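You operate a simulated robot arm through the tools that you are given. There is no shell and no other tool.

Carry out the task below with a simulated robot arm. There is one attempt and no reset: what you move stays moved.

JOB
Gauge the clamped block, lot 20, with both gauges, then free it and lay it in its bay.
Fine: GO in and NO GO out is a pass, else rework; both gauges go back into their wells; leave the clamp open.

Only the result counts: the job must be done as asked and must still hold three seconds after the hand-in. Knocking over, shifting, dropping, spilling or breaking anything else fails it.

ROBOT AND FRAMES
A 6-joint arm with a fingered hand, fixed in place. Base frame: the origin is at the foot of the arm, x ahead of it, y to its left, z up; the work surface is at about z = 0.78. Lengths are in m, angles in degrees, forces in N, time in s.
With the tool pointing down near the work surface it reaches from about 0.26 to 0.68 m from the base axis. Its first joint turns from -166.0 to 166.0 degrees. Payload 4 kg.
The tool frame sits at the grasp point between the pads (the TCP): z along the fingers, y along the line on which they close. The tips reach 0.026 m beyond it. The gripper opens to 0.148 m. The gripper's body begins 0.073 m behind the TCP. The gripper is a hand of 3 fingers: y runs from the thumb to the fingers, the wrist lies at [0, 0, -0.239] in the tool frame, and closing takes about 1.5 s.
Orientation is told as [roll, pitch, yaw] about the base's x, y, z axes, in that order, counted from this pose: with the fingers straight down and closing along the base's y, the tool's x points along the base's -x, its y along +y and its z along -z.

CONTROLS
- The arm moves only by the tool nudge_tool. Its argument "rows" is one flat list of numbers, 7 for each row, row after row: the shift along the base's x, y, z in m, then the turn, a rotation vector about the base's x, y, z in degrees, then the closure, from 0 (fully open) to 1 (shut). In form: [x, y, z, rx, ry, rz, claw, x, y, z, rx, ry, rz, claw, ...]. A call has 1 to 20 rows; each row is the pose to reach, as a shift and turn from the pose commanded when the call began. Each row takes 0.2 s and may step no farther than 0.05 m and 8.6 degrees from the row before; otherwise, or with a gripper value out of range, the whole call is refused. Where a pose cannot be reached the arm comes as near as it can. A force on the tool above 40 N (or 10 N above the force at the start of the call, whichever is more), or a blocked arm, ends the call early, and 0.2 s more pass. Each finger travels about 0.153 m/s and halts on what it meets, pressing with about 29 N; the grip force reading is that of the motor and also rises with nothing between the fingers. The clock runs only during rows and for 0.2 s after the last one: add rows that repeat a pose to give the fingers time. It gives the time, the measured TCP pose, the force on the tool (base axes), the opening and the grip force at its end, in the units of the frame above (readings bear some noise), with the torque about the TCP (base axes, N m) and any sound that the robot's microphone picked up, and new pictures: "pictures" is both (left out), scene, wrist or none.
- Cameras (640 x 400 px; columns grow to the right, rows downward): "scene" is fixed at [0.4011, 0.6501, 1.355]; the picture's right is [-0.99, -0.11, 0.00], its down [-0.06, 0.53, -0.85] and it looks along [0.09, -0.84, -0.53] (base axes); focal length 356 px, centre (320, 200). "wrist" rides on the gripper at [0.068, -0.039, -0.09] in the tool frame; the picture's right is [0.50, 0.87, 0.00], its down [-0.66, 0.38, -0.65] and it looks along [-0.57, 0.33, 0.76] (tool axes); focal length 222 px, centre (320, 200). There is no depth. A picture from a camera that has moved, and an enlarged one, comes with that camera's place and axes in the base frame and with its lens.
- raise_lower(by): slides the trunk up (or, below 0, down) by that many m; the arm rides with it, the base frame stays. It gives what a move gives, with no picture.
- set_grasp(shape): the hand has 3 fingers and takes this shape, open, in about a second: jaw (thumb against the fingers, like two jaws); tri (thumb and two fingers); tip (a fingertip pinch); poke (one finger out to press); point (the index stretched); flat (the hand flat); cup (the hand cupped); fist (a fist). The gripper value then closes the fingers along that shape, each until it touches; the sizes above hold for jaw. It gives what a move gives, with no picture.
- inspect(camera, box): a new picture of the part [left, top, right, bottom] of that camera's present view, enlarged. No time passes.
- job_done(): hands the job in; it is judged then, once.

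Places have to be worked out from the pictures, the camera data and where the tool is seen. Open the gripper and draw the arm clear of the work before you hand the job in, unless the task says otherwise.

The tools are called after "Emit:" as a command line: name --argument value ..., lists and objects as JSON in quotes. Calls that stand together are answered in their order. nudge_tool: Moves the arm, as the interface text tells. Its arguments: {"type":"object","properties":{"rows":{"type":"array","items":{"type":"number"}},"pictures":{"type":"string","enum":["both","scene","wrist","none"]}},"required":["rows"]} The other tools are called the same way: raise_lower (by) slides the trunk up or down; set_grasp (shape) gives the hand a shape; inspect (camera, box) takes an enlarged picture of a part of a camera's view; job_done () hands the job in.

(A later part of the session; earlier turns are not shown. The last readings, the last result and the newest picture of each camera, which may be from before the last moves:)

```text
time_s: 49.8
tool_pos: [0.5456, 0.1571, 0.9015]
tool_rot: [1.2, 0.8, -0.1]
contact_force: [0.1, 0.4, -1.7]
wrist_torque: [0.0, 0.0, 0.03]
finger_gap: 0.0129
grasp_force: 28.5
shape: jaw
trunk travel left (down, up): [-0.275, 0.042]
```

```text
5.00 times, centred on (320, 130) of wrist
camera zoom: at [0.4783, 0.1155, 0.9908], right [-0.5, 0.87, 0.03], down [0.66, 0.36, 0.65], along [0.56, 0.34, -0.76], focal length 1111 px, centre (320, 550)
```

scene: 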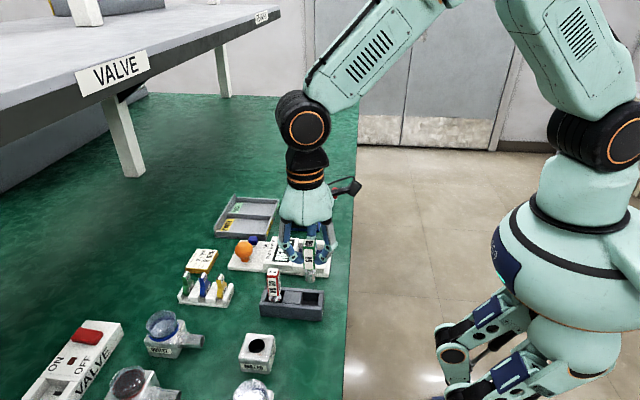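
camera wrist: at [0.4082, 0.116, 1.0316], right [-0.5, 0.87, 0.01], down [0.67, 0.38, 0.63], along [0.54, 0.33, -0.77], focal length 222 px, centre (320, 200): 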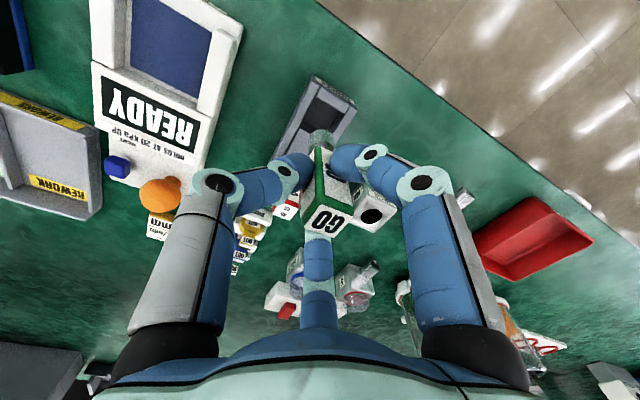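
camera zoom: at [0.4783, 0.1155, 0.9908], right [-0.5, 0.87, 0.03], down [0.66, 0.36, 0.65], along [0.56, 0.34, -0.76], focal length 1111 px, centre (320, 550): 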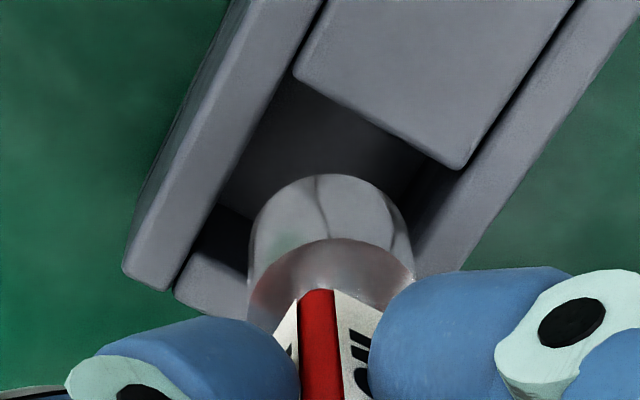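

The tip is over the opening, roughly centred. I shift another -1 mm in x and lower to near the floor, watching the force.

Emit:
nudge_tool --rows '[-0.001, 0, 0, 0, 0, 0, 1, -0.001, 0, -0.008, 0, 0, 0, 1, -0.001, 0, -0.016, 0, 0, 0, 1, -0.001, 0, -0.024, 0, 0, 0, 1, -0.001, 0, -0.031, 0, 0, 0, 1, -0.001, 0, -0.034, 0, 0, 0, 1, -0.001, 0, -0.034, 0, 0, 0, 1]' --pictures "none"

Emit:
inspect --camera "scene" --box '[250, 230, 346, 326]'

Emit:
inspect --camera "wrist" --box '[256, 90, 384, 170]'

```text
time_s: 51.4
tool_pos: [0.5433, 0.1549, 0.8676]
tool_rot: [1.1, 0.7, 0.0]
contact_force: [0.5, -0.4, -0.9]
wrist_torque: [-0.04, 0.04, 0.0]
finger_gap: 0.0133
grasp_force: 29.0
shape: jaw
trunk travel left (down, up): [-0.275, 0.042]
```

```text
4.17 times, centred on (298, 278) of scene
camera zoom: at [0.4011, 0.6501, 1.355], right [-0.99, -0.11, 0.0], down [-0.06, 0.53, -0.85], along [0.09, -0.84, -0.53], focal length 1483 px, centre (412, -125)
```

zoom: 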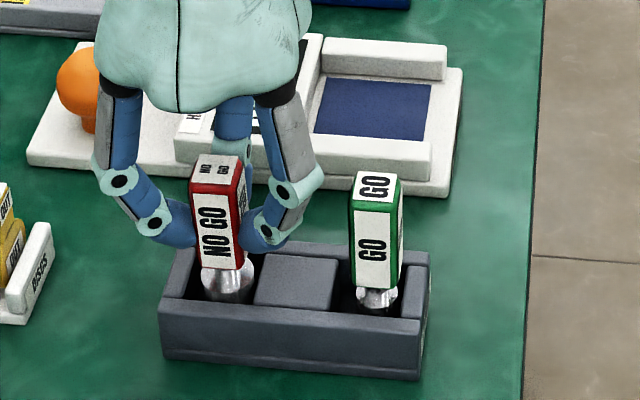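

```text
5.00 times, centred on (320, 130) of wrist
camera zoom: at [0.4768, 0.1144, 0.9569], right [-0.5, 0.87, 0.03], down [0.66, 0.36, 0.65], along [0.56, 0.34, -0.76], focal length 1111 px, centre (320, 550)
```

zoom: 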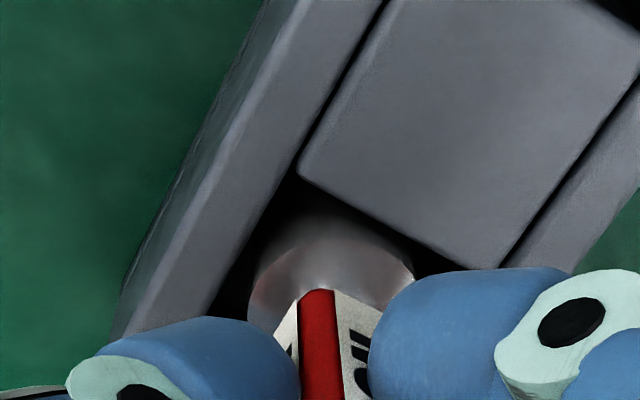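

The plug is down in the well with no side force. I lower the last few mm in 1 mm steps until it touches the floor.

Emit:
nudge_tool --rows '[0, 0, -0.001, 0, 0, 0, 1, 0, 0, -0.002, 0, 0, 0, 1, 0, 0, -0.003, 0, 0, 0, 1, 0, 0, -0.004, 0, 0, 0, 1, 0, 0, -0.004, 0, 0, 0, 1]' --pictures "none"

```text
time_s: 52.6
tool_pos: [0.5451, 0.1571, 0.8635]
tool_rot: [1.1, 0.8, 0.0]
contact_force: [0.4, -0.2, -0.8]
wrist_torque: [0.03, -0.01, -0.01]
finger_gap: 0.0131
grasp_force: 29.2
shape: jaw
trunk travel left (down, up): [-0.275, 0.042]
```

There is still no floor contact at 0.8635, so I step further down.

Emit:
nudge_tool --rows '[0, 0, -0.001, 0, 0, 0, 1, 0, 0, -0.002, 0, 0, 0, 1, 0, 0, -0.0025, 0, 0, 0, 1, 0, 0, -0.0025, 0, 0, 0, 1]' --pictures "none"

```text
time_s: 53.6
tool_pos: [0.5446, 0.1563, 0.8605]
tool_rot: [1.1, 0.7, 0.0]
contact_force: [0.7, -1.6, 12.4]
wrist_torque: [0.04, -0.03, 0.01]
finger_gap: 0.0132
grasp_force: 29.7
shape: jaw
trunk travel left (down, up): [-0.275, 0.042]
```

Floor contact reads about 12 N at z 0.8605. I release and check that it stands.

Emit:
nudge_tool --rows '[0, 0, 0.001, 0, 0, 0, 0.88, 0, 0, 0.001, 0, 0, 0, 0.8, 0, 0, 0.001, 0, 0, 0, 0.7, 0, 0, 0.001, 0, 0, 0, 0.6, 0, 0, 0.001, 0, 0, 0, 0.6]' --pictures "none"

Emit:
inspect --camera "scene" --box '[250, 230, 346, 326]'

Emit:
inspect --camera "wrist" --box '[240, 120, 400, 220]'

```text
time_s: 54.8
tool_pos: [0.5423, 0.1575, 0.8614]
tool_rot: [1.2, 0.9, 0.1]
contact_force: [0.3, 0.1, -0.3]
wrist_torque: [-0.03, -0.02, 0.0]
finger_gap: 0.0587
grasp_force: 0.1
shape: jaw
trunk travel left (down, up): [-0.275, 0.042]
```

```text
4.17 times, centred on (298, 278) of scene
camera zoom: at [0.4011, 0.6501, 1.355], right [-0.99, -0.11, 0.0], down [-0.06, 0.53, -0.85], along [0.09, -0.84, -0.53], focal length 1483 px, centre (412, -125)
```

zoom: 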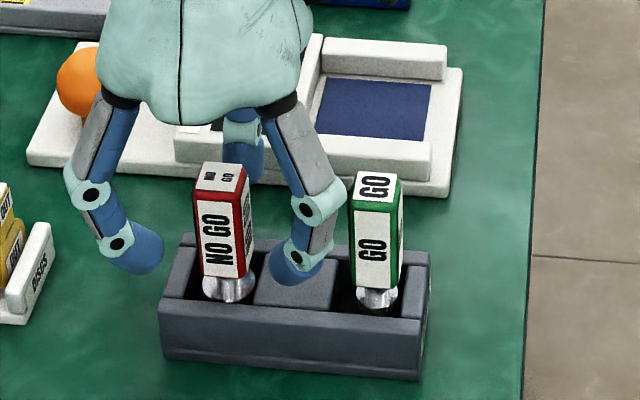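

```text
4.00 times, centred on (320, 170) of wrist
camera zoom: at [0.476, 0.1159, 0.9517], right [-0.5, 0.87, 0.03], down [0.66, 0.36, 0.65], along [0.56, 0.34, -0.76], focal length 888 px, centre (320, 320)
```

zoom: 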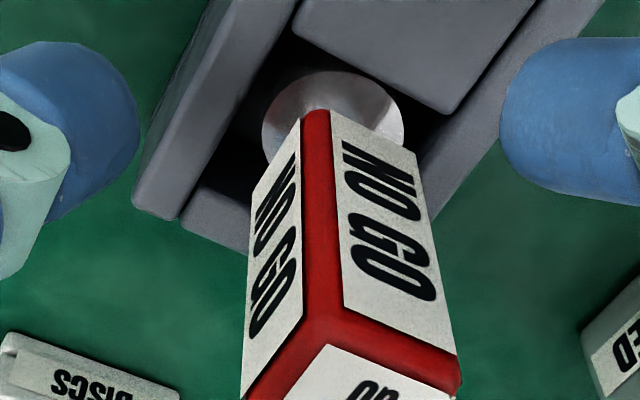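

Both gauges are back and standing. I rise, level the tool, and move over the clamp's red knob to plan the opening.

Emit:
nudge_tool --rows '[0, 0, 0.04, 0, 0, 0, 0.6, 0, 0, 0.08, 0, 0, 0, 0.6, 0, 0, 0.12, -0.6, -0.4, 0, 0.6, -0.008, -0.04, 0.13, -1.2, -0.8, 0, 0.6, -0.016, -0.08, 0.13, -1.2, -0.8, 0, 0.6, -0.024, -0.12, 0.13, -1.2, -0.8, 0, 0.6, -0.032, -0.16, 0.13, -1.2, -0.8, 0, 0.6, -0.04, -0.2, 0.13, -1.2, -0.8, 0, 0.6, -0.048, -0.24, 0.13, -1.2, -0.8, 0, 0.6, -0.056, -0.28, 0.13, -1.2, -0.8, 0, 0.6, -0.064, -0.32, 0.13, -1.2, -0.8, 0, 0.6, -0.076, -0.36, 0.13, -1.2, -0.8, 0, 0.6, -0.0885, -0.3965, 0.12, -1.2, -0.8, 0, 0.6, -0.0885, -0.3965, 0.09, -1.2, -0.8, 0, 0.6, -0.0885, -0.3965, 0.07, -1.2, -0.8, 0, 0.6, -0.0885, -0.3965, 0.07, -1.2, -0.8, 0, 0.6]' --pictures "both"

Emit:
inspect --camera "scene" --box '[270, 140, 370, 240]'

Emit:
inspect --camera "wrist" --box '[240, 90, 400, 190]'

```text
time_s: 58.2
tool_pos: [0.4541, -0.2387, 0.9311]
tool_rot: [0.1, 0.0, 0.1]
contact_force: [0.4, 0.6, -0.8]
wrist_torque: [-0.04, -0.01, -0.01]
finger_gap: 0.0589
grasp_force: 0.0
shape: jaw
trunk travel left (down, up): [-0.275, 0.042]
camera wrist: at [0.3865, -0.2782, 1.0212], right [-0.5, 0.87, 0.0], down [0.66, 0.38, 0.65], along [0.57, 0.33, -0.76], focal length 222 px, centre (320, 200)
```

scene: 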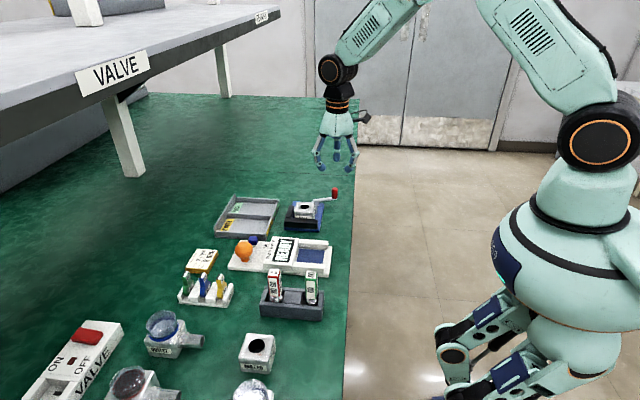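
wrist: 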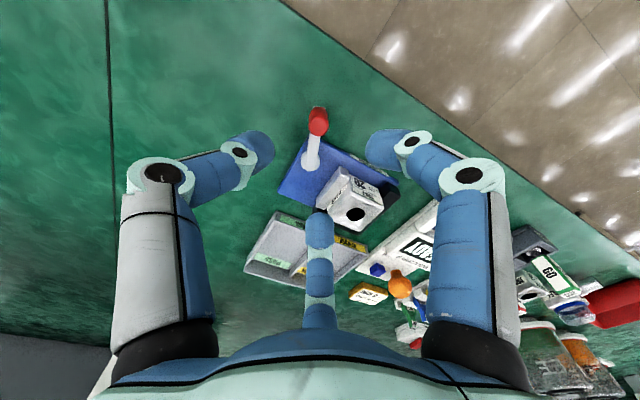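

```text
4.00 times, centred on (320, 190) of scene
camera zoom: at [0.4011, 0.6501, 1.355], right [-0.99, -0.11, 0.0], down [-0.06, 0.53, -0.85], along [0.09, -0.84, -0.53], focal length 1424 px, centre (320, 240)
```

zoom: 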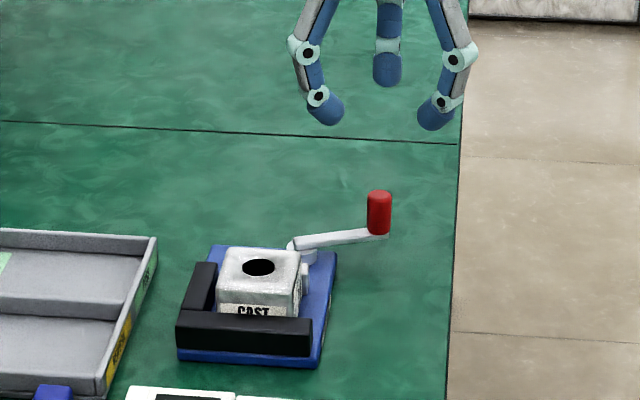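

```text
4.00 times, centred on (320, 140) of wrist
camera zoom: at [0.3865, -0.2782, 1.0212], right [-0.5, 0.87, 0.0], down [0.66, 0.38, 0.65], along [0.57, 0.33, -0.76], focal length 888 px, centre (320, 440)
```

zoom: 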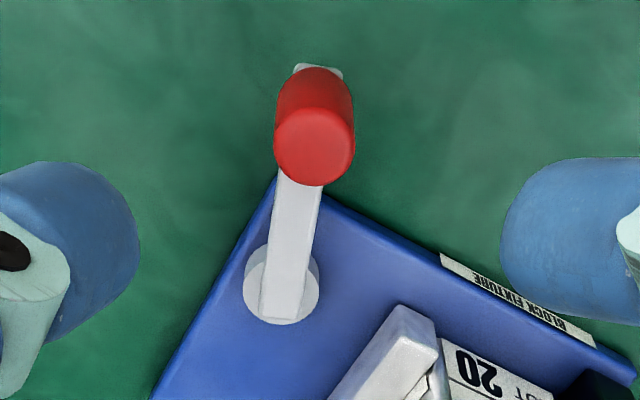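

The knob axis is at about (0.453, -0.241) with its top at 0.838, and the lever pivot at (0.507, -0.221), giving an arm radius of about 0.058 m. I lower the open fingers around the upper part of the knob, with tips at about 0.824, above the lever bar.

Emit:
nudge_tool --rows '[-0.0017, -0.0025, 0, 0, 0, 0, 0.6, -0.0017, -0.0025, -0.03, 0, 0, 0, 0.6, -0.0017, -0.0025, -0.06, 0, 0, 0, 0.6, -0.0017, -0.0025, -0.083, 0, 0, 0, 0.6, -0.0017, -0.0025, -0.083, 0, 0, 0, 0.6]' --pictures "none"

Emit:
inspect --camera "scene" --box '[270, 140, 370, 240]'

Emit:
inspect --camera "wrist" --box '[240, 110, 400, 210]'

```text
time_s: 59.4
tool_pos: [0.4518, -0.2417, 0.8466]
tool_rot: [0.0, 0.0, 0.1]
contact_force: [-0.3, -0.9, 0.0]
wrist_torque: [0.03, 0.01, -0.05]
finger_gap: 0.0588
grasp_force: 0.1
shape: jaw
trunk travel left (down, up): [-0.275, 0.042]
```

```text
4.00 times, centred on (320, 190) of scene
camera zoom: at [0.4011, 0.6501, 1.355], right [-0.99, -0.11, 0.0], down [-0.06, 0.53, -0.85], along [0.09, -0.84, -0.53], focal length 1424 px, centre (320, 240)
```

zoom: 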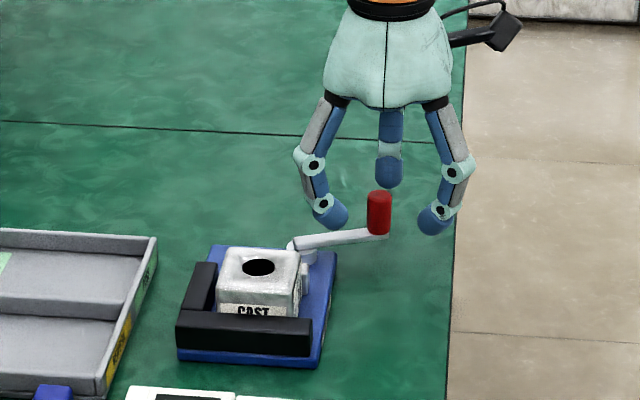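

```text
4.00 times, centred on (320, 160) of wrist
camera zoom: at [0.3832, -0.2809, 0.9361], right [-0.5, 0.87, 0.0], down [0.66, 0.38, 0.65], along [0.57, 0.33, -0.76], focal length 888 px, centre (320, 360)
```

zoom: 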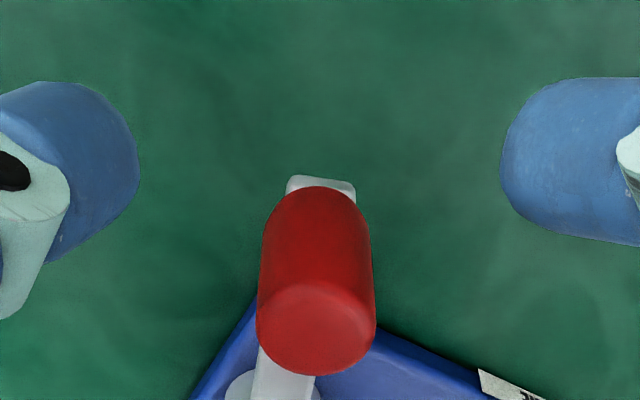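

The knob is centred between the fingers. I close on it.

Emit:
nudge_tool --rows '[0, 0, 0, 0, 0, 0, 0.75, 0, 0, 0, 0, 0, 0, 0.85, 0, 0, 0, 0, 0, 0, 0.95, 0, 0, 0, 0, 0, 0, 1, 0, 0, 0, 0, 0, 0, 1]' --pictures "none"

Emit:
inspect --camera "scene" --box '[270, 140, 370, 240]'

Emit:
inspect --camera "wrist" --box '[240, 110, 400, 210]'

```text
time_s: 60.6
tool_pos: [0.4509, -0.2416, 0.846]
tool_rot: [0.1, -0.1, 0.0]
contact_force: [0.2, 0.4, -4.3]
wrist_torque: [0.04, -0.07, -0.01]
finger_gap: 0.0097
grasp_force: 29.3
shape: jaw
trunk travel left (down, up): [-0.275, 0.042]
```

```text
4.00 times, centred on (320, 190) of scene
camera zoom: at [0.4011, 0.6501, 1.355], right [-0.99, -0.11, 0.0], down [-0.06, 0.53, -0.85], along [0.09, -0.84, -0.53], focal length 1424 px, centre (320, 240)
```

zoom: 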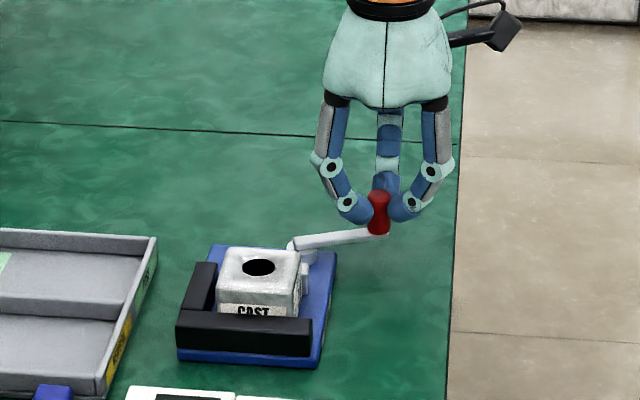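

```text
4.00 times, centred on (320, 160) of wrist
camera zoom: at [0.3834, -0.2811, 0.936], right [-0.5, 0.87, 0.0], down [0.66, 0.38, 0.65], along [0.57, 0.33, -0.76], focal length 888 px, centre (320, 360)
```

zoom: 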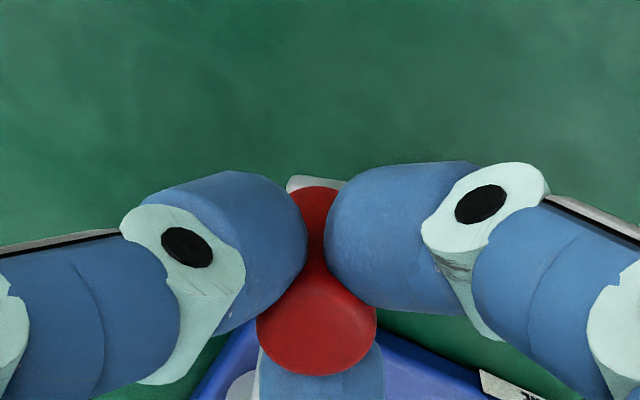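

The knob is held. I test turning the lever a little counter-clockwise (towards -y), about 5°, and read the force.

Emit:
nudge_tool --rows '[0.0006, -0.0016, 0, 0, 0, 0, 1, 0.0012, -0.0032, 0, 0, 0, 0, 1, 0.0019, -0.0047, 0, 0, 0, 0, 1, 0.0019, -0.0047, 0, 0, 0, 0, 1]' --pictures "none"

Emit:
inspect --camera "wrist" --box '[240, 110, 400, 210]'

Emit:
inspect --camera "scene" --box '[270, 140, 370, 240]'

```text
time_s: 61.6
tool_pos: [0.4551, -0.2474, 0.8463]
tool_rot: [0.0, 0.1, 0.1]
contact_force: [-0.1, 1.6, -15.6]
wrist_torque: [0.02, -0.01, 0.04]
finger_gap: 0.0093
grasp_force: 29.1
shape: jaw
trunk travel left (down, up): [-0.275, 0.042]
```

```text
4.00 times, centred on (320, 160) of wrist
camera zoom: at [0.3867, -0.287, 0.9366], right [-0.5, 0.87, 0.0], down [0.66, 0.38, 0.65], along [0.57, 0.33, -0.76], focal length 888 px, centre (320, 360)
```

zoom: 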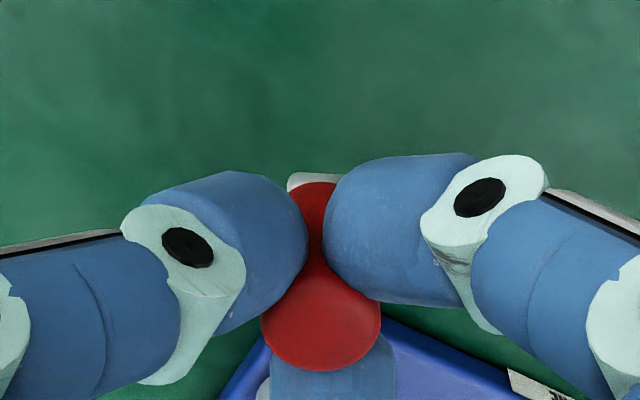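

```text
4.00 times, centred on (320, 190) of scene
camera zoom: at [0.4011, 0.6501, 1.355], right [-0.99, -0.11, 0.0], down [-0.06, 0.53, -0.85], along [0.09, -0.84, -0.53], focal length 1424 px, centre (320, 240)
```

zoom: 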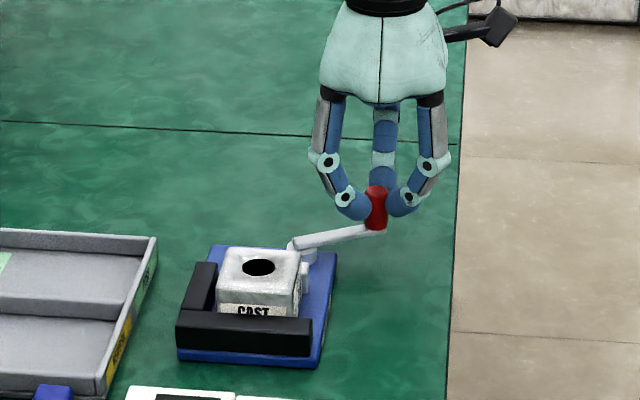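

The lever turned freely counter-clockwise, with about 1–2 N of lateral force. I loosen to a cage around the knob to avoid the vertical load, and continue along the arc to about 233°.

Emit:
nudge_tool --rows '[0, 0, 0, 0, 0, 0, 0.84, 0, 0, 0, 0, 0, 0, 0.84, 0.0032, -0.0059, 0, 0, 0, 0, 0.84, 0.0073, -0.0117, 0, 0, 0, 0, 0.84, 0.0121, -0.0169, 0, 0, 0, 0, 0.84, 0.0175, -0.0215, 0, 0, 0, 0, 0.84, 0.0175, -0.0215, 0, 0, 0, 0, 0.84]' --pictures "none"

Emit:
inspect --camera "scene" --box '[270, 140, 370, 240]'

Emit:
inspect --camera "wrist" --box '[240, 130, 400, 230]'

```text
time_s: 63.2
tool_pos: [0.4737, -0.2661, 0.848]
tool_rot: [0.1, -0.1, 0.0]
contact_force: [-2.4, -1.4, 0.5]
wrist_torque: [-0.04, 0.06, 0.04]
finger_gap: 0.0241
grasp_force: 0.0
shape: jaw
trunk travel left (down, up): [-0.275, 0.042]
```

```text
4.00 times, centred on (320, 190) of scene
camera zoom: at [0.4011, 0.6501, 1.355], right [-0.99, -0.11, 0.0], down [-0.06, 0.53, -0.85], along [0.09, -0.84, -0.53], focal length 1424 px, centre (320, 240)
```

zoom: 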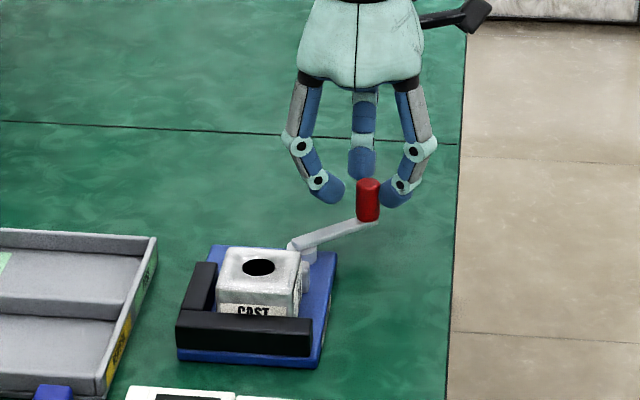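

```text
4.00 times, centred on (320, 180) of wrist
camera zoom: at [0.4044, -0.3067, 0.9373], right [-0.5, 0.87, 0.0], down [0.66, 0.38, 0.65], along [0.57, 0.33, -0.76], focal length 888 px, centre (320, 280)
```

zoom: 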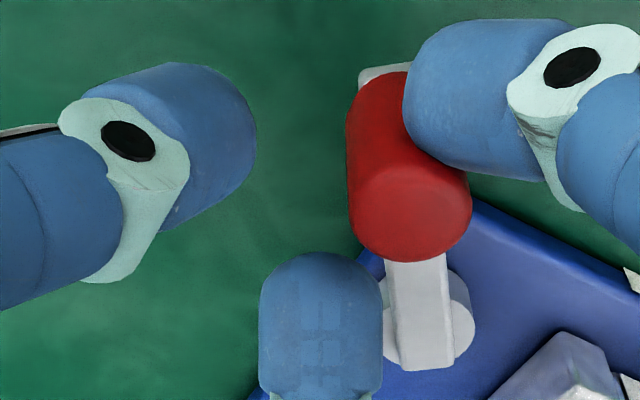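

The knob has slid towards the gap between two fingers and lags at about (0.461, -0.259), so I'll regrip. I rise above it, open, recentre on the knob and lower again.

Emit:
nudge_tool --rows '[0, 0, 0.015, 0, 0, 0, 0.84, 0, 0, 0.03, 0, 0, 0, 0.84, 0, 0, 0.04, 0, 0, 0, 0.6, -0.0111, 0.0086, 0.04, 0, 0, 0, 0.6, -0.0111, 0.0086, 0.04, 0, 0, 0, 0.6]' --pictures "none"

Emit:
inspect --camera "wrist" --box '[240, 110, 400, 210]'

```text
time_s: 64.4
tool_pos: [0.4612, -0.2594, 0.8894]
tool_rot: [-0.1, -0.1, 0.0]
contact_force: [-0.8, 0.3, 0.3]
wrist_torque: [-0.02, 0.0, 0.02]
finger_gap: 0.0589
grasp_force: 0.0
shape: jaw
trunk travel left (down, up): [-0.275, 0.042]
```

```text
4.00 times, centred on (320, 160) of wrist
camera zoom: at [0.3931, -0.2992, 0.9787], right [-0.5, 0.87, 0.0], down [0.66, 0.38, 0.65], along [0.57, 0.33, -0.76], focal length 888 px, centre (320, 360)
```

zoom: 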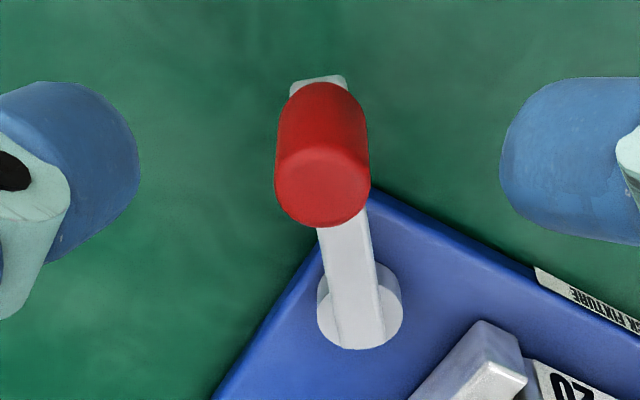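

The knob is at about (0.4625, -0.2588), so the lever is now at about 220°. I align, lower and grip it firmly.

Emit:
nudge_tool --rows '[0.0013, 0.001, 0, 0, 0, 0, 0.6, 0.0013, 0.001, -0.02, 0, 0, 0, 0.6, 0.0013, 0.001, -0.044, 0, 0, 0, 0.6, 0.0013, 0.001, -0.044, 0, 0, 0, 0.75, 0.0013, 0.001, -0.044, 0, 0, 0, 0.88, 0.0013, 0.001, -0.044, 0, 0, 0, 0.96, 0.0013, 0.001, -0.044, 0, 0, 0, 1, 0.0013, 0.001, -0.044, 0, 0, 0, 1]' --pictures "none"

Emit:
inspect --camera "wrist" --box '[240, 110, 400, 210]'

```text
time_s: 66.2
tool_pos: [0.4637, -0.2597, 0.8435]
tool_rot: [0.0, 0.0, 0.0]
contact_force: [1.3, 1.8, -3.8]
wrist_torque: [0.06, -0.09, 0.03]
finger_gap: 0.0087
grasp_force: 28.9
shape: jaw
trunk travel left (down, up): [-0.275, 0.042]
```

```text
4.00 times, centred on (320, 160) of wrist
camera zoom: at [0.3951, -0.2988, 0.9339], right [-0.5, 0.87, 0.0], down [0.66, 0.38, 0.65], along [0.57, 0.33, -0.76], focal length 888 px, centre (320, 360)
```

zoom: 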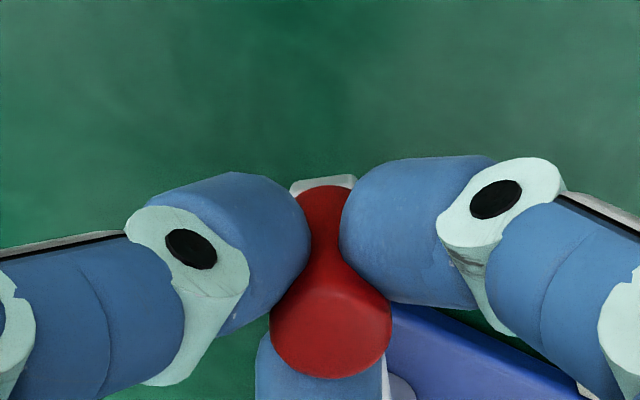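

The grip is firm. I swing the lever along its arc to about 248°, turning the hand with it, and check the force.

Emit:
nudge_tool --rows '[0.0024, -0.0026, 0, 0, 0, 3.5, 1, 0.0048, -0.0051, 0, 0, 0, 7, 1, 0.0075, -0.0074, 0, 0, 0, 10.5, 1, 0.0102, -0.0095, 0, 0, 0, 14, 1, 0.0131, -0.0114, 0, 0, 0, 17.5, 1, 0.016, -0.0132, 0, 0, 0, 21, 1, 0.0191, -0.0148, 0, 0, 0, 24.5, 1, 0.0223, -0.0162, 0, 0, 0, 28, 1, 0.0223, -0.0162, 0, 0, 0, 28, 1]' --pictures "none"

Emit:
inspect --camera "scene" --box '[270, 140, 370, 240]'

Emit:
inspect --camera "wrist" --box '[240, 110, 400, 210]'

```text
time_s: 68.2
tool_pos: [0.4868, -0.277, 0.8439]
tool_rot: [-0.1, 0.0, 28.0]
contact_force: [1.6, 2.6, 2.4]
wrist_torque: [0.06, -0.04, -0.01]
finger_gap: 0.0085
grasp_force: 28.9
shape: jaw
trunk travel left (down, up): [-0.275, 0.042]
```

```text
4.00 times, centred on (320, 190) of scene
camera zoom: at [0.4011, 0.6501, 1.355], right [-0.99, -0.11, 0.0], down [-0.06, 0.53, -0.85], along [0.09, -0.84, -0.53], focal length 1424 px, centre (320, 240)
```

zoom: 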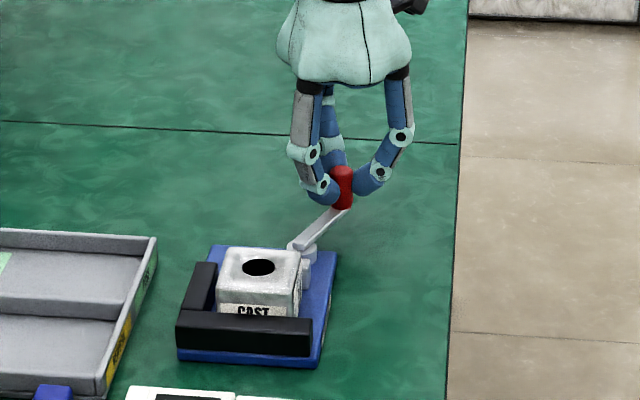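

```text
4.00 times, centred on (320, 160) of wrist
camera zoom: at [0.444, -0.3427, 0.9336], right [-0.85, 0.53, 0.0], down [0.4, 0.64, 0.65], along [0.35, 0.55, -0.76], focal length 888 px, centre (320, 360)
```

zoom: 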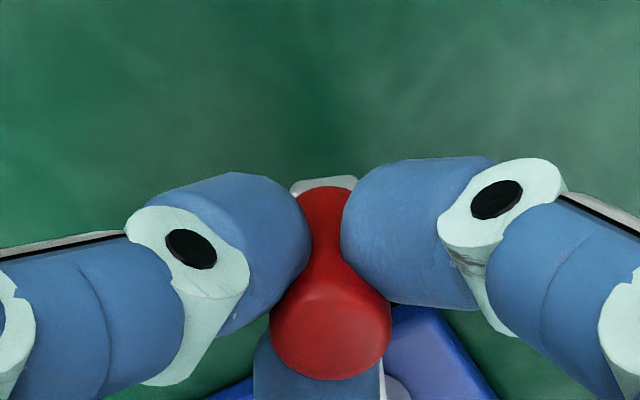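

The lever follows with only a few newtons. I continue the arc to about 269°.

Emit:
nudge_tool --rows '[0.0033, -0.0012, 0, 0, 0, 3.5, 1, 0.0066, -0.0022, 0, 0, 0, 7, 1, 0.01, -0.003, 0, 0, 0, 10.5, 1, 0.0134, -0.0036, 0, 0, 0, 14, 1, 0.0169, -0.004, 0, 0, 0, 17.5, 1, 0.0204, -0.0041, 0, 0, 0, 21, 1, 0.0204, -0.0041, 0, 0, 0, 21, 1]' --pictures "none"

Emit:
inspect --camera "scene" --box '[270, 140, 370, 240]'

Emit:
inspect --camera "scene" --box '[280, 190, 330, 230]'

```text
time_s: 69.8
tool_pos: [0.5043, -0.2812, 0.8434]
tool_rot: [0.0, 0.1, 49.0]
contact_force: [-0.5, -1.9, -5.8]
wrist_torque: [-0.01, 0.02, -0.03]
finger_gap: 0.0086
grasp_force: 28.9
shape: jaw
trunk travel left (down, up): [-0.275, 0.042]
```

```text
4.00 times, centred on (320, 190) of scene
camera zoom: at [0.4011, 0.6501, 1.355], right [-0.99, -0.11, 0.0], down [-0.06, 0.53, -0.85], along [0.09, -0.84, -0.53], focal length 1424 px, centre (320, 240)
```

zoom: 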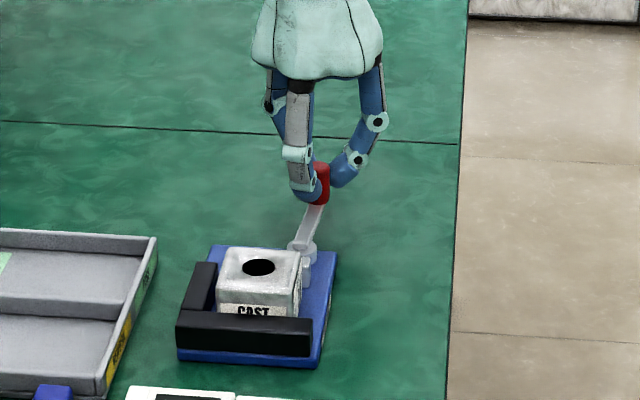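

```text
10.00 times, centred on (305, 210) of scene
camera zoom: at [0.4011, 0.6501, 1.355], right [-0.99, -0.11, 0.0], down [-0.06, 0.53, -0.85], along [0.09, -0.84, -0.53], focal length 3560 px, centre (470, 100)
```

zoom: 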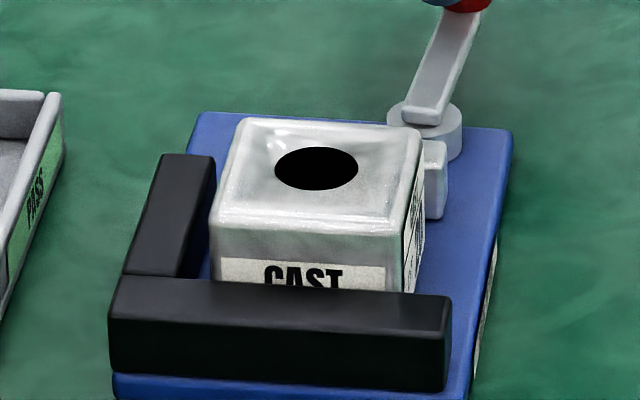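

The force is still small and the lever is at about 269°. I continue carefully to about 283°, watching for the end stop.

Emit:
nudge_tool --rows '[0.0035, 0, 0, 0, 0, 3.5, 1, 0.007, 0.0003, 0, 0, 0, 7, 1, 0.0104, 0.0008, 0, 0, 0, 10.5, 1, 0.0138, 0.0015, 0, 0, 0, 14, 1, 0.0138, 0.0015, 0, 0, 0, 14, 1]' --pictures "none"

Emit:
inspect --camera "scene" --box '[280, 180, 330, 220]'

Emit:
inspect --camera "wrist" --box '[0, 0, 640, 400]'

```text
time_s: 70.6
tool_pos: [0.516, -0.2622, 0.8445]
tool_rot: [0.3, 2.2, 56.7]
contact_force: [-26.8, -9.8, 12.2]
wrist_torque: [-0.53, 0.7, -0.44]
finger_gap: 0.0072
grasp_force: 29.6
shape: jaw
out of reach, approached as far as the arm can: row 2, 3, 4
trunk travel left (down, up): [-0.275, 0.042]
stopped in row 4: the force on the tool passed its limit at 43 N (the readings are from after the stop); the commanded pose is now the measured one
```

```text
10.00 times, centred on (305, 200) of scene
camera zoom: at [0.4011, 0.6501, 1.355], right [-0.99, -0.11, 0.0], down [-0.06, 0.53, -0.85], along [0.09, -0.84, -0.53], focal length 3560 px, centre (470, 200)
```

zoom: 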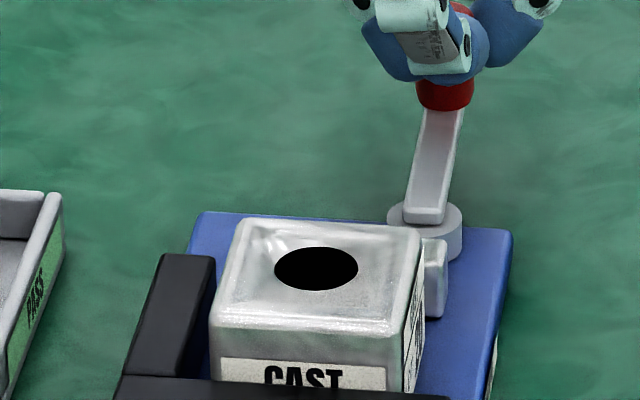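

```text
1.00 times, centred on (320, 200) of wrist (not enlarged: the box is as wide or as high as the picture)
camera zoom: at [0.5138, -0.3383, 0.9361], right [-1.0, 0.06, 0.02], down [0.06, 0.77, 0.63], along [0.02, 0.63, -0.78], focal length 222 px, centre (320, 200)
```

zoom: 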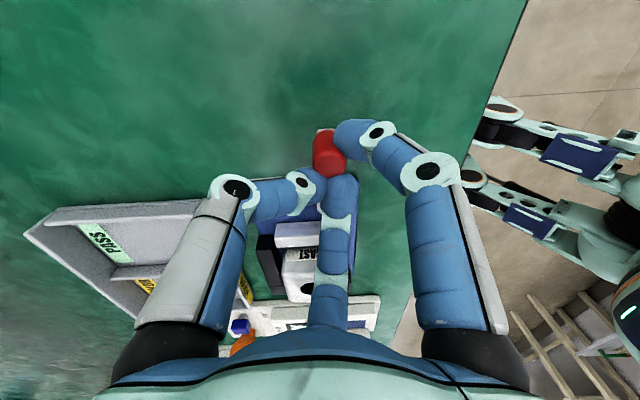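

The yaw went beyond the wrist's reach there and the fingers slipped off the knob. The fixture itself has not moved. I raise straight up to clear the knob, and check.

Emit:
nudge_tool --rows '[0, 0, 0.005, 0, 0, 0, 1, 0, 0, 0.015, 0, 0, 0, 1, 0, 0, 0.03, 0, 0, 0, 1, 0, 0, 0.05, 0, 0, 0, 0.8, 0, 0, 0.08, 0, 0, 0, 0.6, 0, 0, 0.08, 0, 0, 0, 0.6]' --pictures "both"

Emit:
inspect --camera "scene" --box '[270, 160, 350, 240]'

Emit:
inspect --camera "wrist" --box '[220, 100, 380, 200]'

```text
time_s: 72.0
tool_pos: [0.5225, -0.2604, 0.9239]
tool_rot: [0.0, 2.1, 56.8]
contact_force: [0.2, 0.2, -0.1]
wrist_torque: [-0.01, -0.02, 0.04]
finger_gap: 0.0588
grasp_force: 0.1
shape: jaw
trunk travel left (down, up): [-0.275, 0.042]
camera wrist: at [0.5197, -0.337, 1.0165], right [-1.0, 0.06, 0.02], down [0.06, 0.78, 0.63], along [0.02, 0.63, -0.78], focal length 222 px, centre (320, 200)
```

scene: 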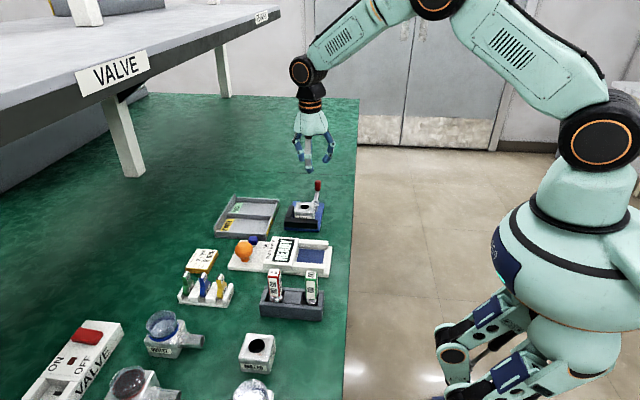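
wrist: 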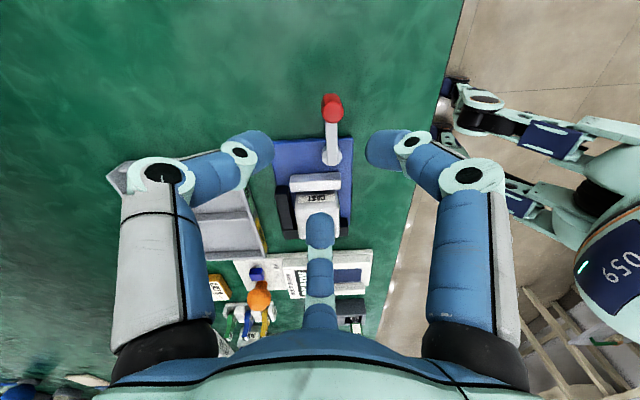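

```text
5.00 times, centred on (310, 200) of scene
camera zoom: at [0.4011, 0.6501, 1.355], right [-0.99, -0.11, 0.0], down [-0.06, 0.53, -0.85], along [0.09, -0.84, -0.53], focal length 1780 px, centre (370, 200)
```

zoom: 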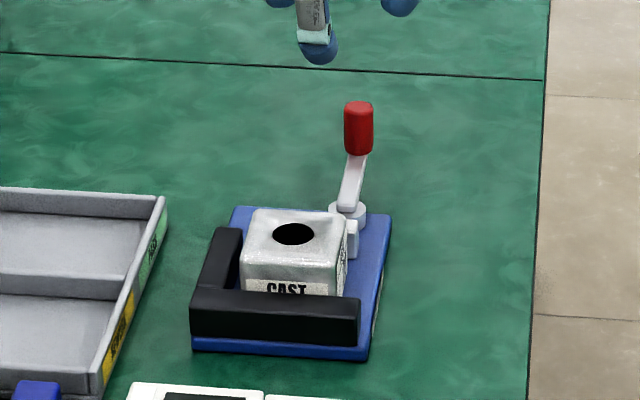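

```text
4.00 times, centred on (300, 150) of wrist
camera zoom: at [0.5197, -0.337, 1.0165], right [-1.0, 0.06, 0.02], down [0.06, 0.78, 0.63], along [0.02, 0.63, -0.78], focal length 888 px, centre (400, 400)
```

zoom: 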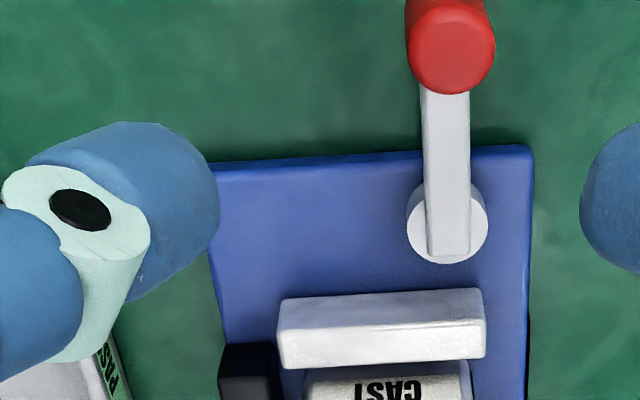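

The lever now points to about 270° and the jaw looks drawn back about 15 mm from the block. I turn the hand back to yaw 0 and move to a viewpoint where I can judge whether the clamp is fully open.

Emit:
nudge_tool --rows '[-0.012, 0.005, 0.02, 0, 0, -8, 0.6, -0.025, 0.01, 0.04, 0, 0, -16, 0.6, -0.04, 0.015, 0.06, 0, 0, -24, 0.6, -0.055, 0.02, 0.07, 0, 0, -32, 0.6, -0.07, 0.025, 0.08, 0, 0, -40, 0.6, -0.085, 0.03, 0.08, 0, 0, -48, 0.6, -0.1, 0.035, 0.08, 0, 0, -56.8, 0.6, -0.115, 0.035, 0.08, 0, 0, -56.8, 0.6, -0.115, 0.035, 0.08, 0, 0, -56.8, 0.6]' --pictures "both"

```text
refused: row 7 steps farther than a row can; nothing moved
```

The last turn step was slightly over the limit, so I'll spread it out.

Emit:
nudge_tool --rows '[-0.012, 0.005, 0.02, 0, 0, -8, 0.6, -0.025, 0.01, 0.04, 0, 0, -16, 0.6, -0.04, 0.015, 0.06, 0, 0, -24, 0.6, -0.055, 0.02, 0.07, 0, 0, -32, 0.6, -0.07, 0.025, 0.08, 0, 0, -40, 0.6, -0.085, 0.03, 0.08, 0, 0, -48, 0.6, -0.1, 0.035, 0.08, 0, 0, -54, 0.6, -0.115, 0.035, 0.08, 0, 0, -56.8, 0.6, -0.115, 0.035, 0.08, 0, 0, -56.8, 0.6]' --pictures "both"

Emit:
inspect --camera "wrist" --box '[220, 90, 380, 190]'

```text
time_s: 74.0
tool_pos: [0.4071, -0.2255, 1.0027]
tool_rot: [0.2, 2.2, -0.1]
contact_force: [0.4, -0.2, 0.1]
wrist_torque: [-0.02, -0.01, -0.03]
finger_gap: 0.0589
grasp_force: 0.0
shape: jaw
trunk travel left (down, up): [-0.275, 0.042]
camera wrist: at [0.3424, -0.2652, 1.0941], right [-0.5, 0.87, 0.02], down [0.68, 0.38, 0.63], along [0.54, 0.33, -0.78], focal length 222 px, centre (320, 200)
```

scene: 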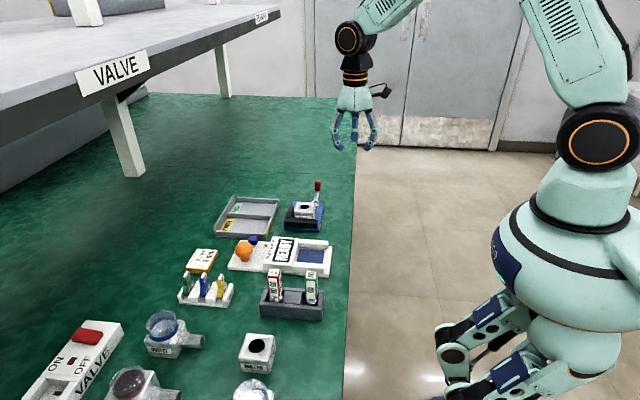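
wrist: 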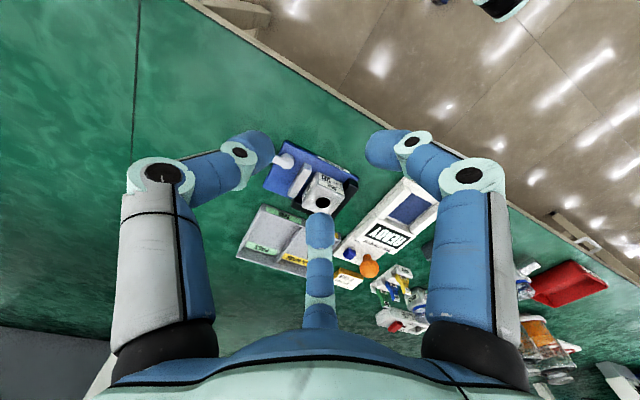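

```text
4.00 times, centred on (300, 140) of wrist
camera zoom: at [0.3424, -0.2652, 1.0941], right [-0.5, 0.87, 0.02], down [0.68, 0.38, 0.63], along [0.54, 0.33, -0.78], focal length 888 px, centre (400, 440)
```

zoom: 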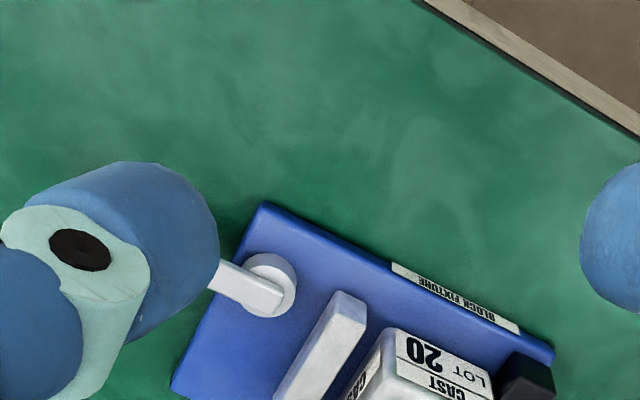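

The jaw has drawn back with a clear gap to the block. I'll zoom in to measure the gap before deciding whether to push the lever further.

Emit:
inspect --camera "wrist" --box '[264, 130, 376, 220]'

Emit:
inspect --camera "scene" --box '[280, 175, 340, 235]'

```text
4.44 times, centred on (320, 175) of wrist
camera zoom: at [0.3424, -0.2652, 1.0941], right [-0.5, 0.87, 0.02], down [0.68, 0.38, 0.63], along [0.54, 0.33, -0.78], focal length 987 px, centre (320, 311)
```

zoom: 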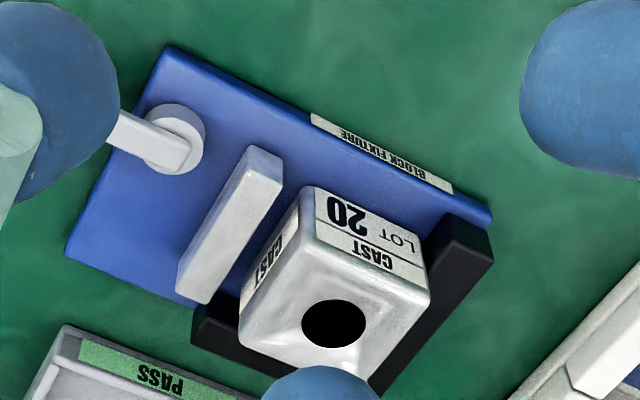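

```text
6.67 times, centred on (310, 205) of scene
camera zoom: at [0.4011, 0.6501, 1.355], right [-0.99, -0.11, 0.0], down [-0.06, 0.53, -0.85], along [0.09, -0.84, -0.53], focal length 2374 px, centre (387, 167)
```

zoom: 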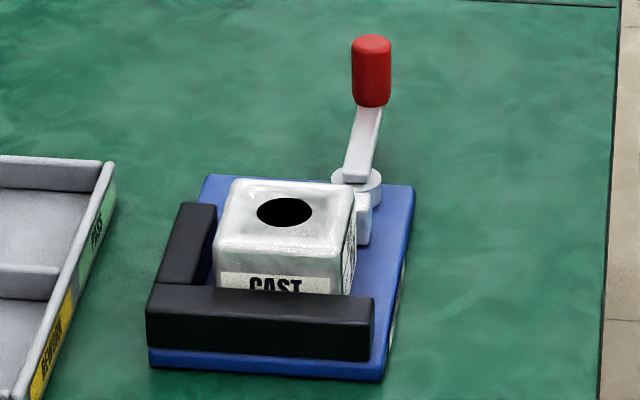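

The jaw stands about 12–15 mm clear of the block. To be sure the lever is at its open stop, I close the hand, level it, and position it on the -x side of the knob for a gentle push in +x.

Emit:
nudge_tool --rows '[0.02, -0.025, -0.02, 0, -1.1, 0, 0.8, 0.043, -0.055, -0.05, 0, -2.2, 0, 1, 0.043, -0.055, -0.09, 0, -2.2, 0, 1, 0.043, -0.055, -0.125, 0, -2.2, 0, 1, 0.043, -0.055, -0.155, 0, -2.2, 0, 1, 0.043, -0.055, -0.155, 0, -2.2, 0, 1]' --pictures "none"

Emit:
inspect --camera "scene" --box '[280, 140, 370, 230]'

Emit:
inspect --camera "wrist" --box '[220, 110, 380, 210]'

```text
time_s: 75.4
tool_pos: [0.4523, -0.2782, 0.8483]
tool_rot: [0.1, -0.2, 0.0]
contact_force: [-0.5, -0.2, 0.7]
wrist_torque: [-0.02, 0.0, 0.01]
finger_gap: 0.0
grasp_force: 28.9
shape: jaw
trunk travel left (down, up): [-0.275, 0.042]
```

```text
4.44 times, centred on (325, 185) of scene
camera zoom: at [0.4011, 0.6501, 1.355], right [-0.99, -0.11, 0.0], down [-0.06, 0.53, -0.85], along [0.09, -0.84, -0.53], focal length 1582 px, centre (298, 267)
```

zoom: 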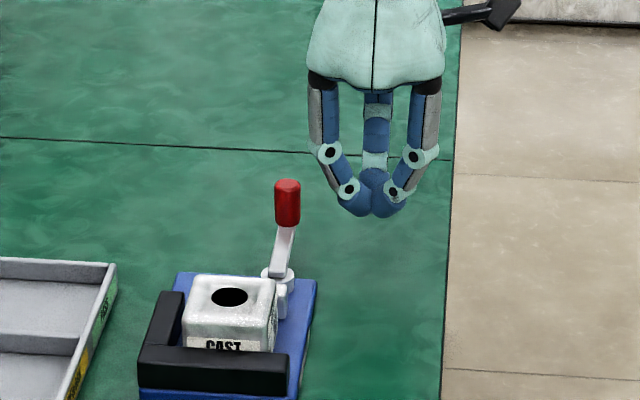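

```text
4.00 times, centred on (300, 160) of wrist
camera zoom: at [0.3838, -0.3181, 0.9381], right [-0.5, 0.87, 0.0], down [0.65, 0.38, 0.66], along [0.57, 0.33, -0.75], focal length 888 px, centre (400, 360)
```

zoom: 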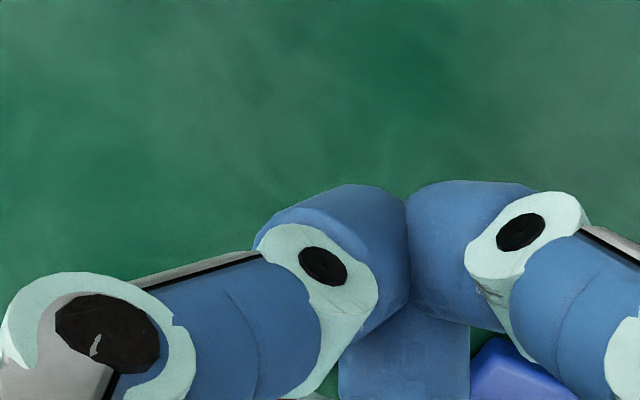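

I shift slightly in -y so a finger lines up with the knob, and approach in +x until near contact.

Emit:
nudge_tool --rows '[0, -0.011, 0, 0, 0, 0, 1, 0.01, -0.011, 0, 0, 0, 0, 1, 0.018, -0.011, 0, 0, 0, 0, 1, 0.022, -0.011, 0, 0, 0, 0, 1, 0.025, -0.011, 0, 0, 0, 0, 1, 0.027, -0.011, 0, 0, 0, 0, 1, 0.029, -0.011, 0, 0, 0, 0, 1]' --pictures "none"

Emit:
inspect --camera "scene" --box '[280, 150, 350, 220]'

```text
time_s: 77.0
tool_pos: [0.4794, -0.2914, 0.8478]
tool_rot: [0.1, -0.2, 0.1]
contact_force: [-2.7, 0.3, 2.6]
wrist_torque: [0.02, -0.03, 0.06]
finger_gap: 0.0
grasp_force: 29.1
shape: jaw
trunk travel left (down, up): [-0.275, 0.042]
```

```text
5.71 times, centred on (315, 185) of scene
camera zoom: at [0.4011, 0.6501, 1.355], right [-0.99, -0.11, 0.0], down [-0.06, 0.53, -0.85], along [0.09, -0.84, -0.53], focal length 2034 px, centre (349, 286)
```

zoom: 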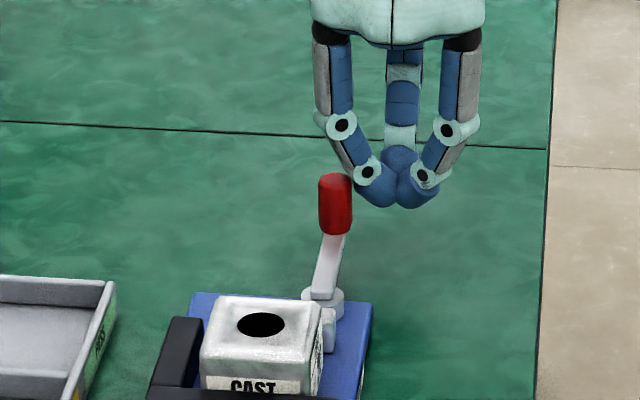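

Light contact is registering at -2.7 N. I push on in small steps to see whether the lever moves or resists.

Emit:
nudge_tool --rows '[0.002, 0, 0, 0, 0, 0, 1, 0.004, 0, 0, 0, 0, 0, 1, 0.006, 0, 0, 0, 0, 0, 1, 0.006, 0, 0, 0, 0, 0, 1]' --pictures "none"

Emit:
inspect --camera "scene" --box '[280, 150, 350, 220]'

```text
time_s: 78.0
tool_pos: [0.4837, -0.2915, 0.8485]
tool_rot: [0.2, -0.2, -0.1]
contact_force: [-15.5, -1.4, 9.5]
wrist_torque: [0.08, 0.02, 0.15]
finger_gap: 0.0
grasp_force: 28.6
shape: jaw
trunk travel left (down, up): [-0.275, 0.042]
```

```text
5.71 times, centred on (315, 185) of scene
camera zoom: at [0.4011, 0.6501, 1.355], right [-0.99, -0.11, 0.0], down [-0.06, 0.53, -0.85], along [0.09, -0.84, -0.53], focal length 2034 px, centre (349, 286)
```

zoom: 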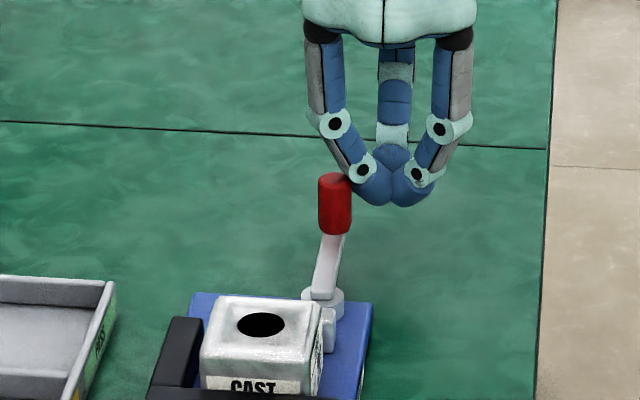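

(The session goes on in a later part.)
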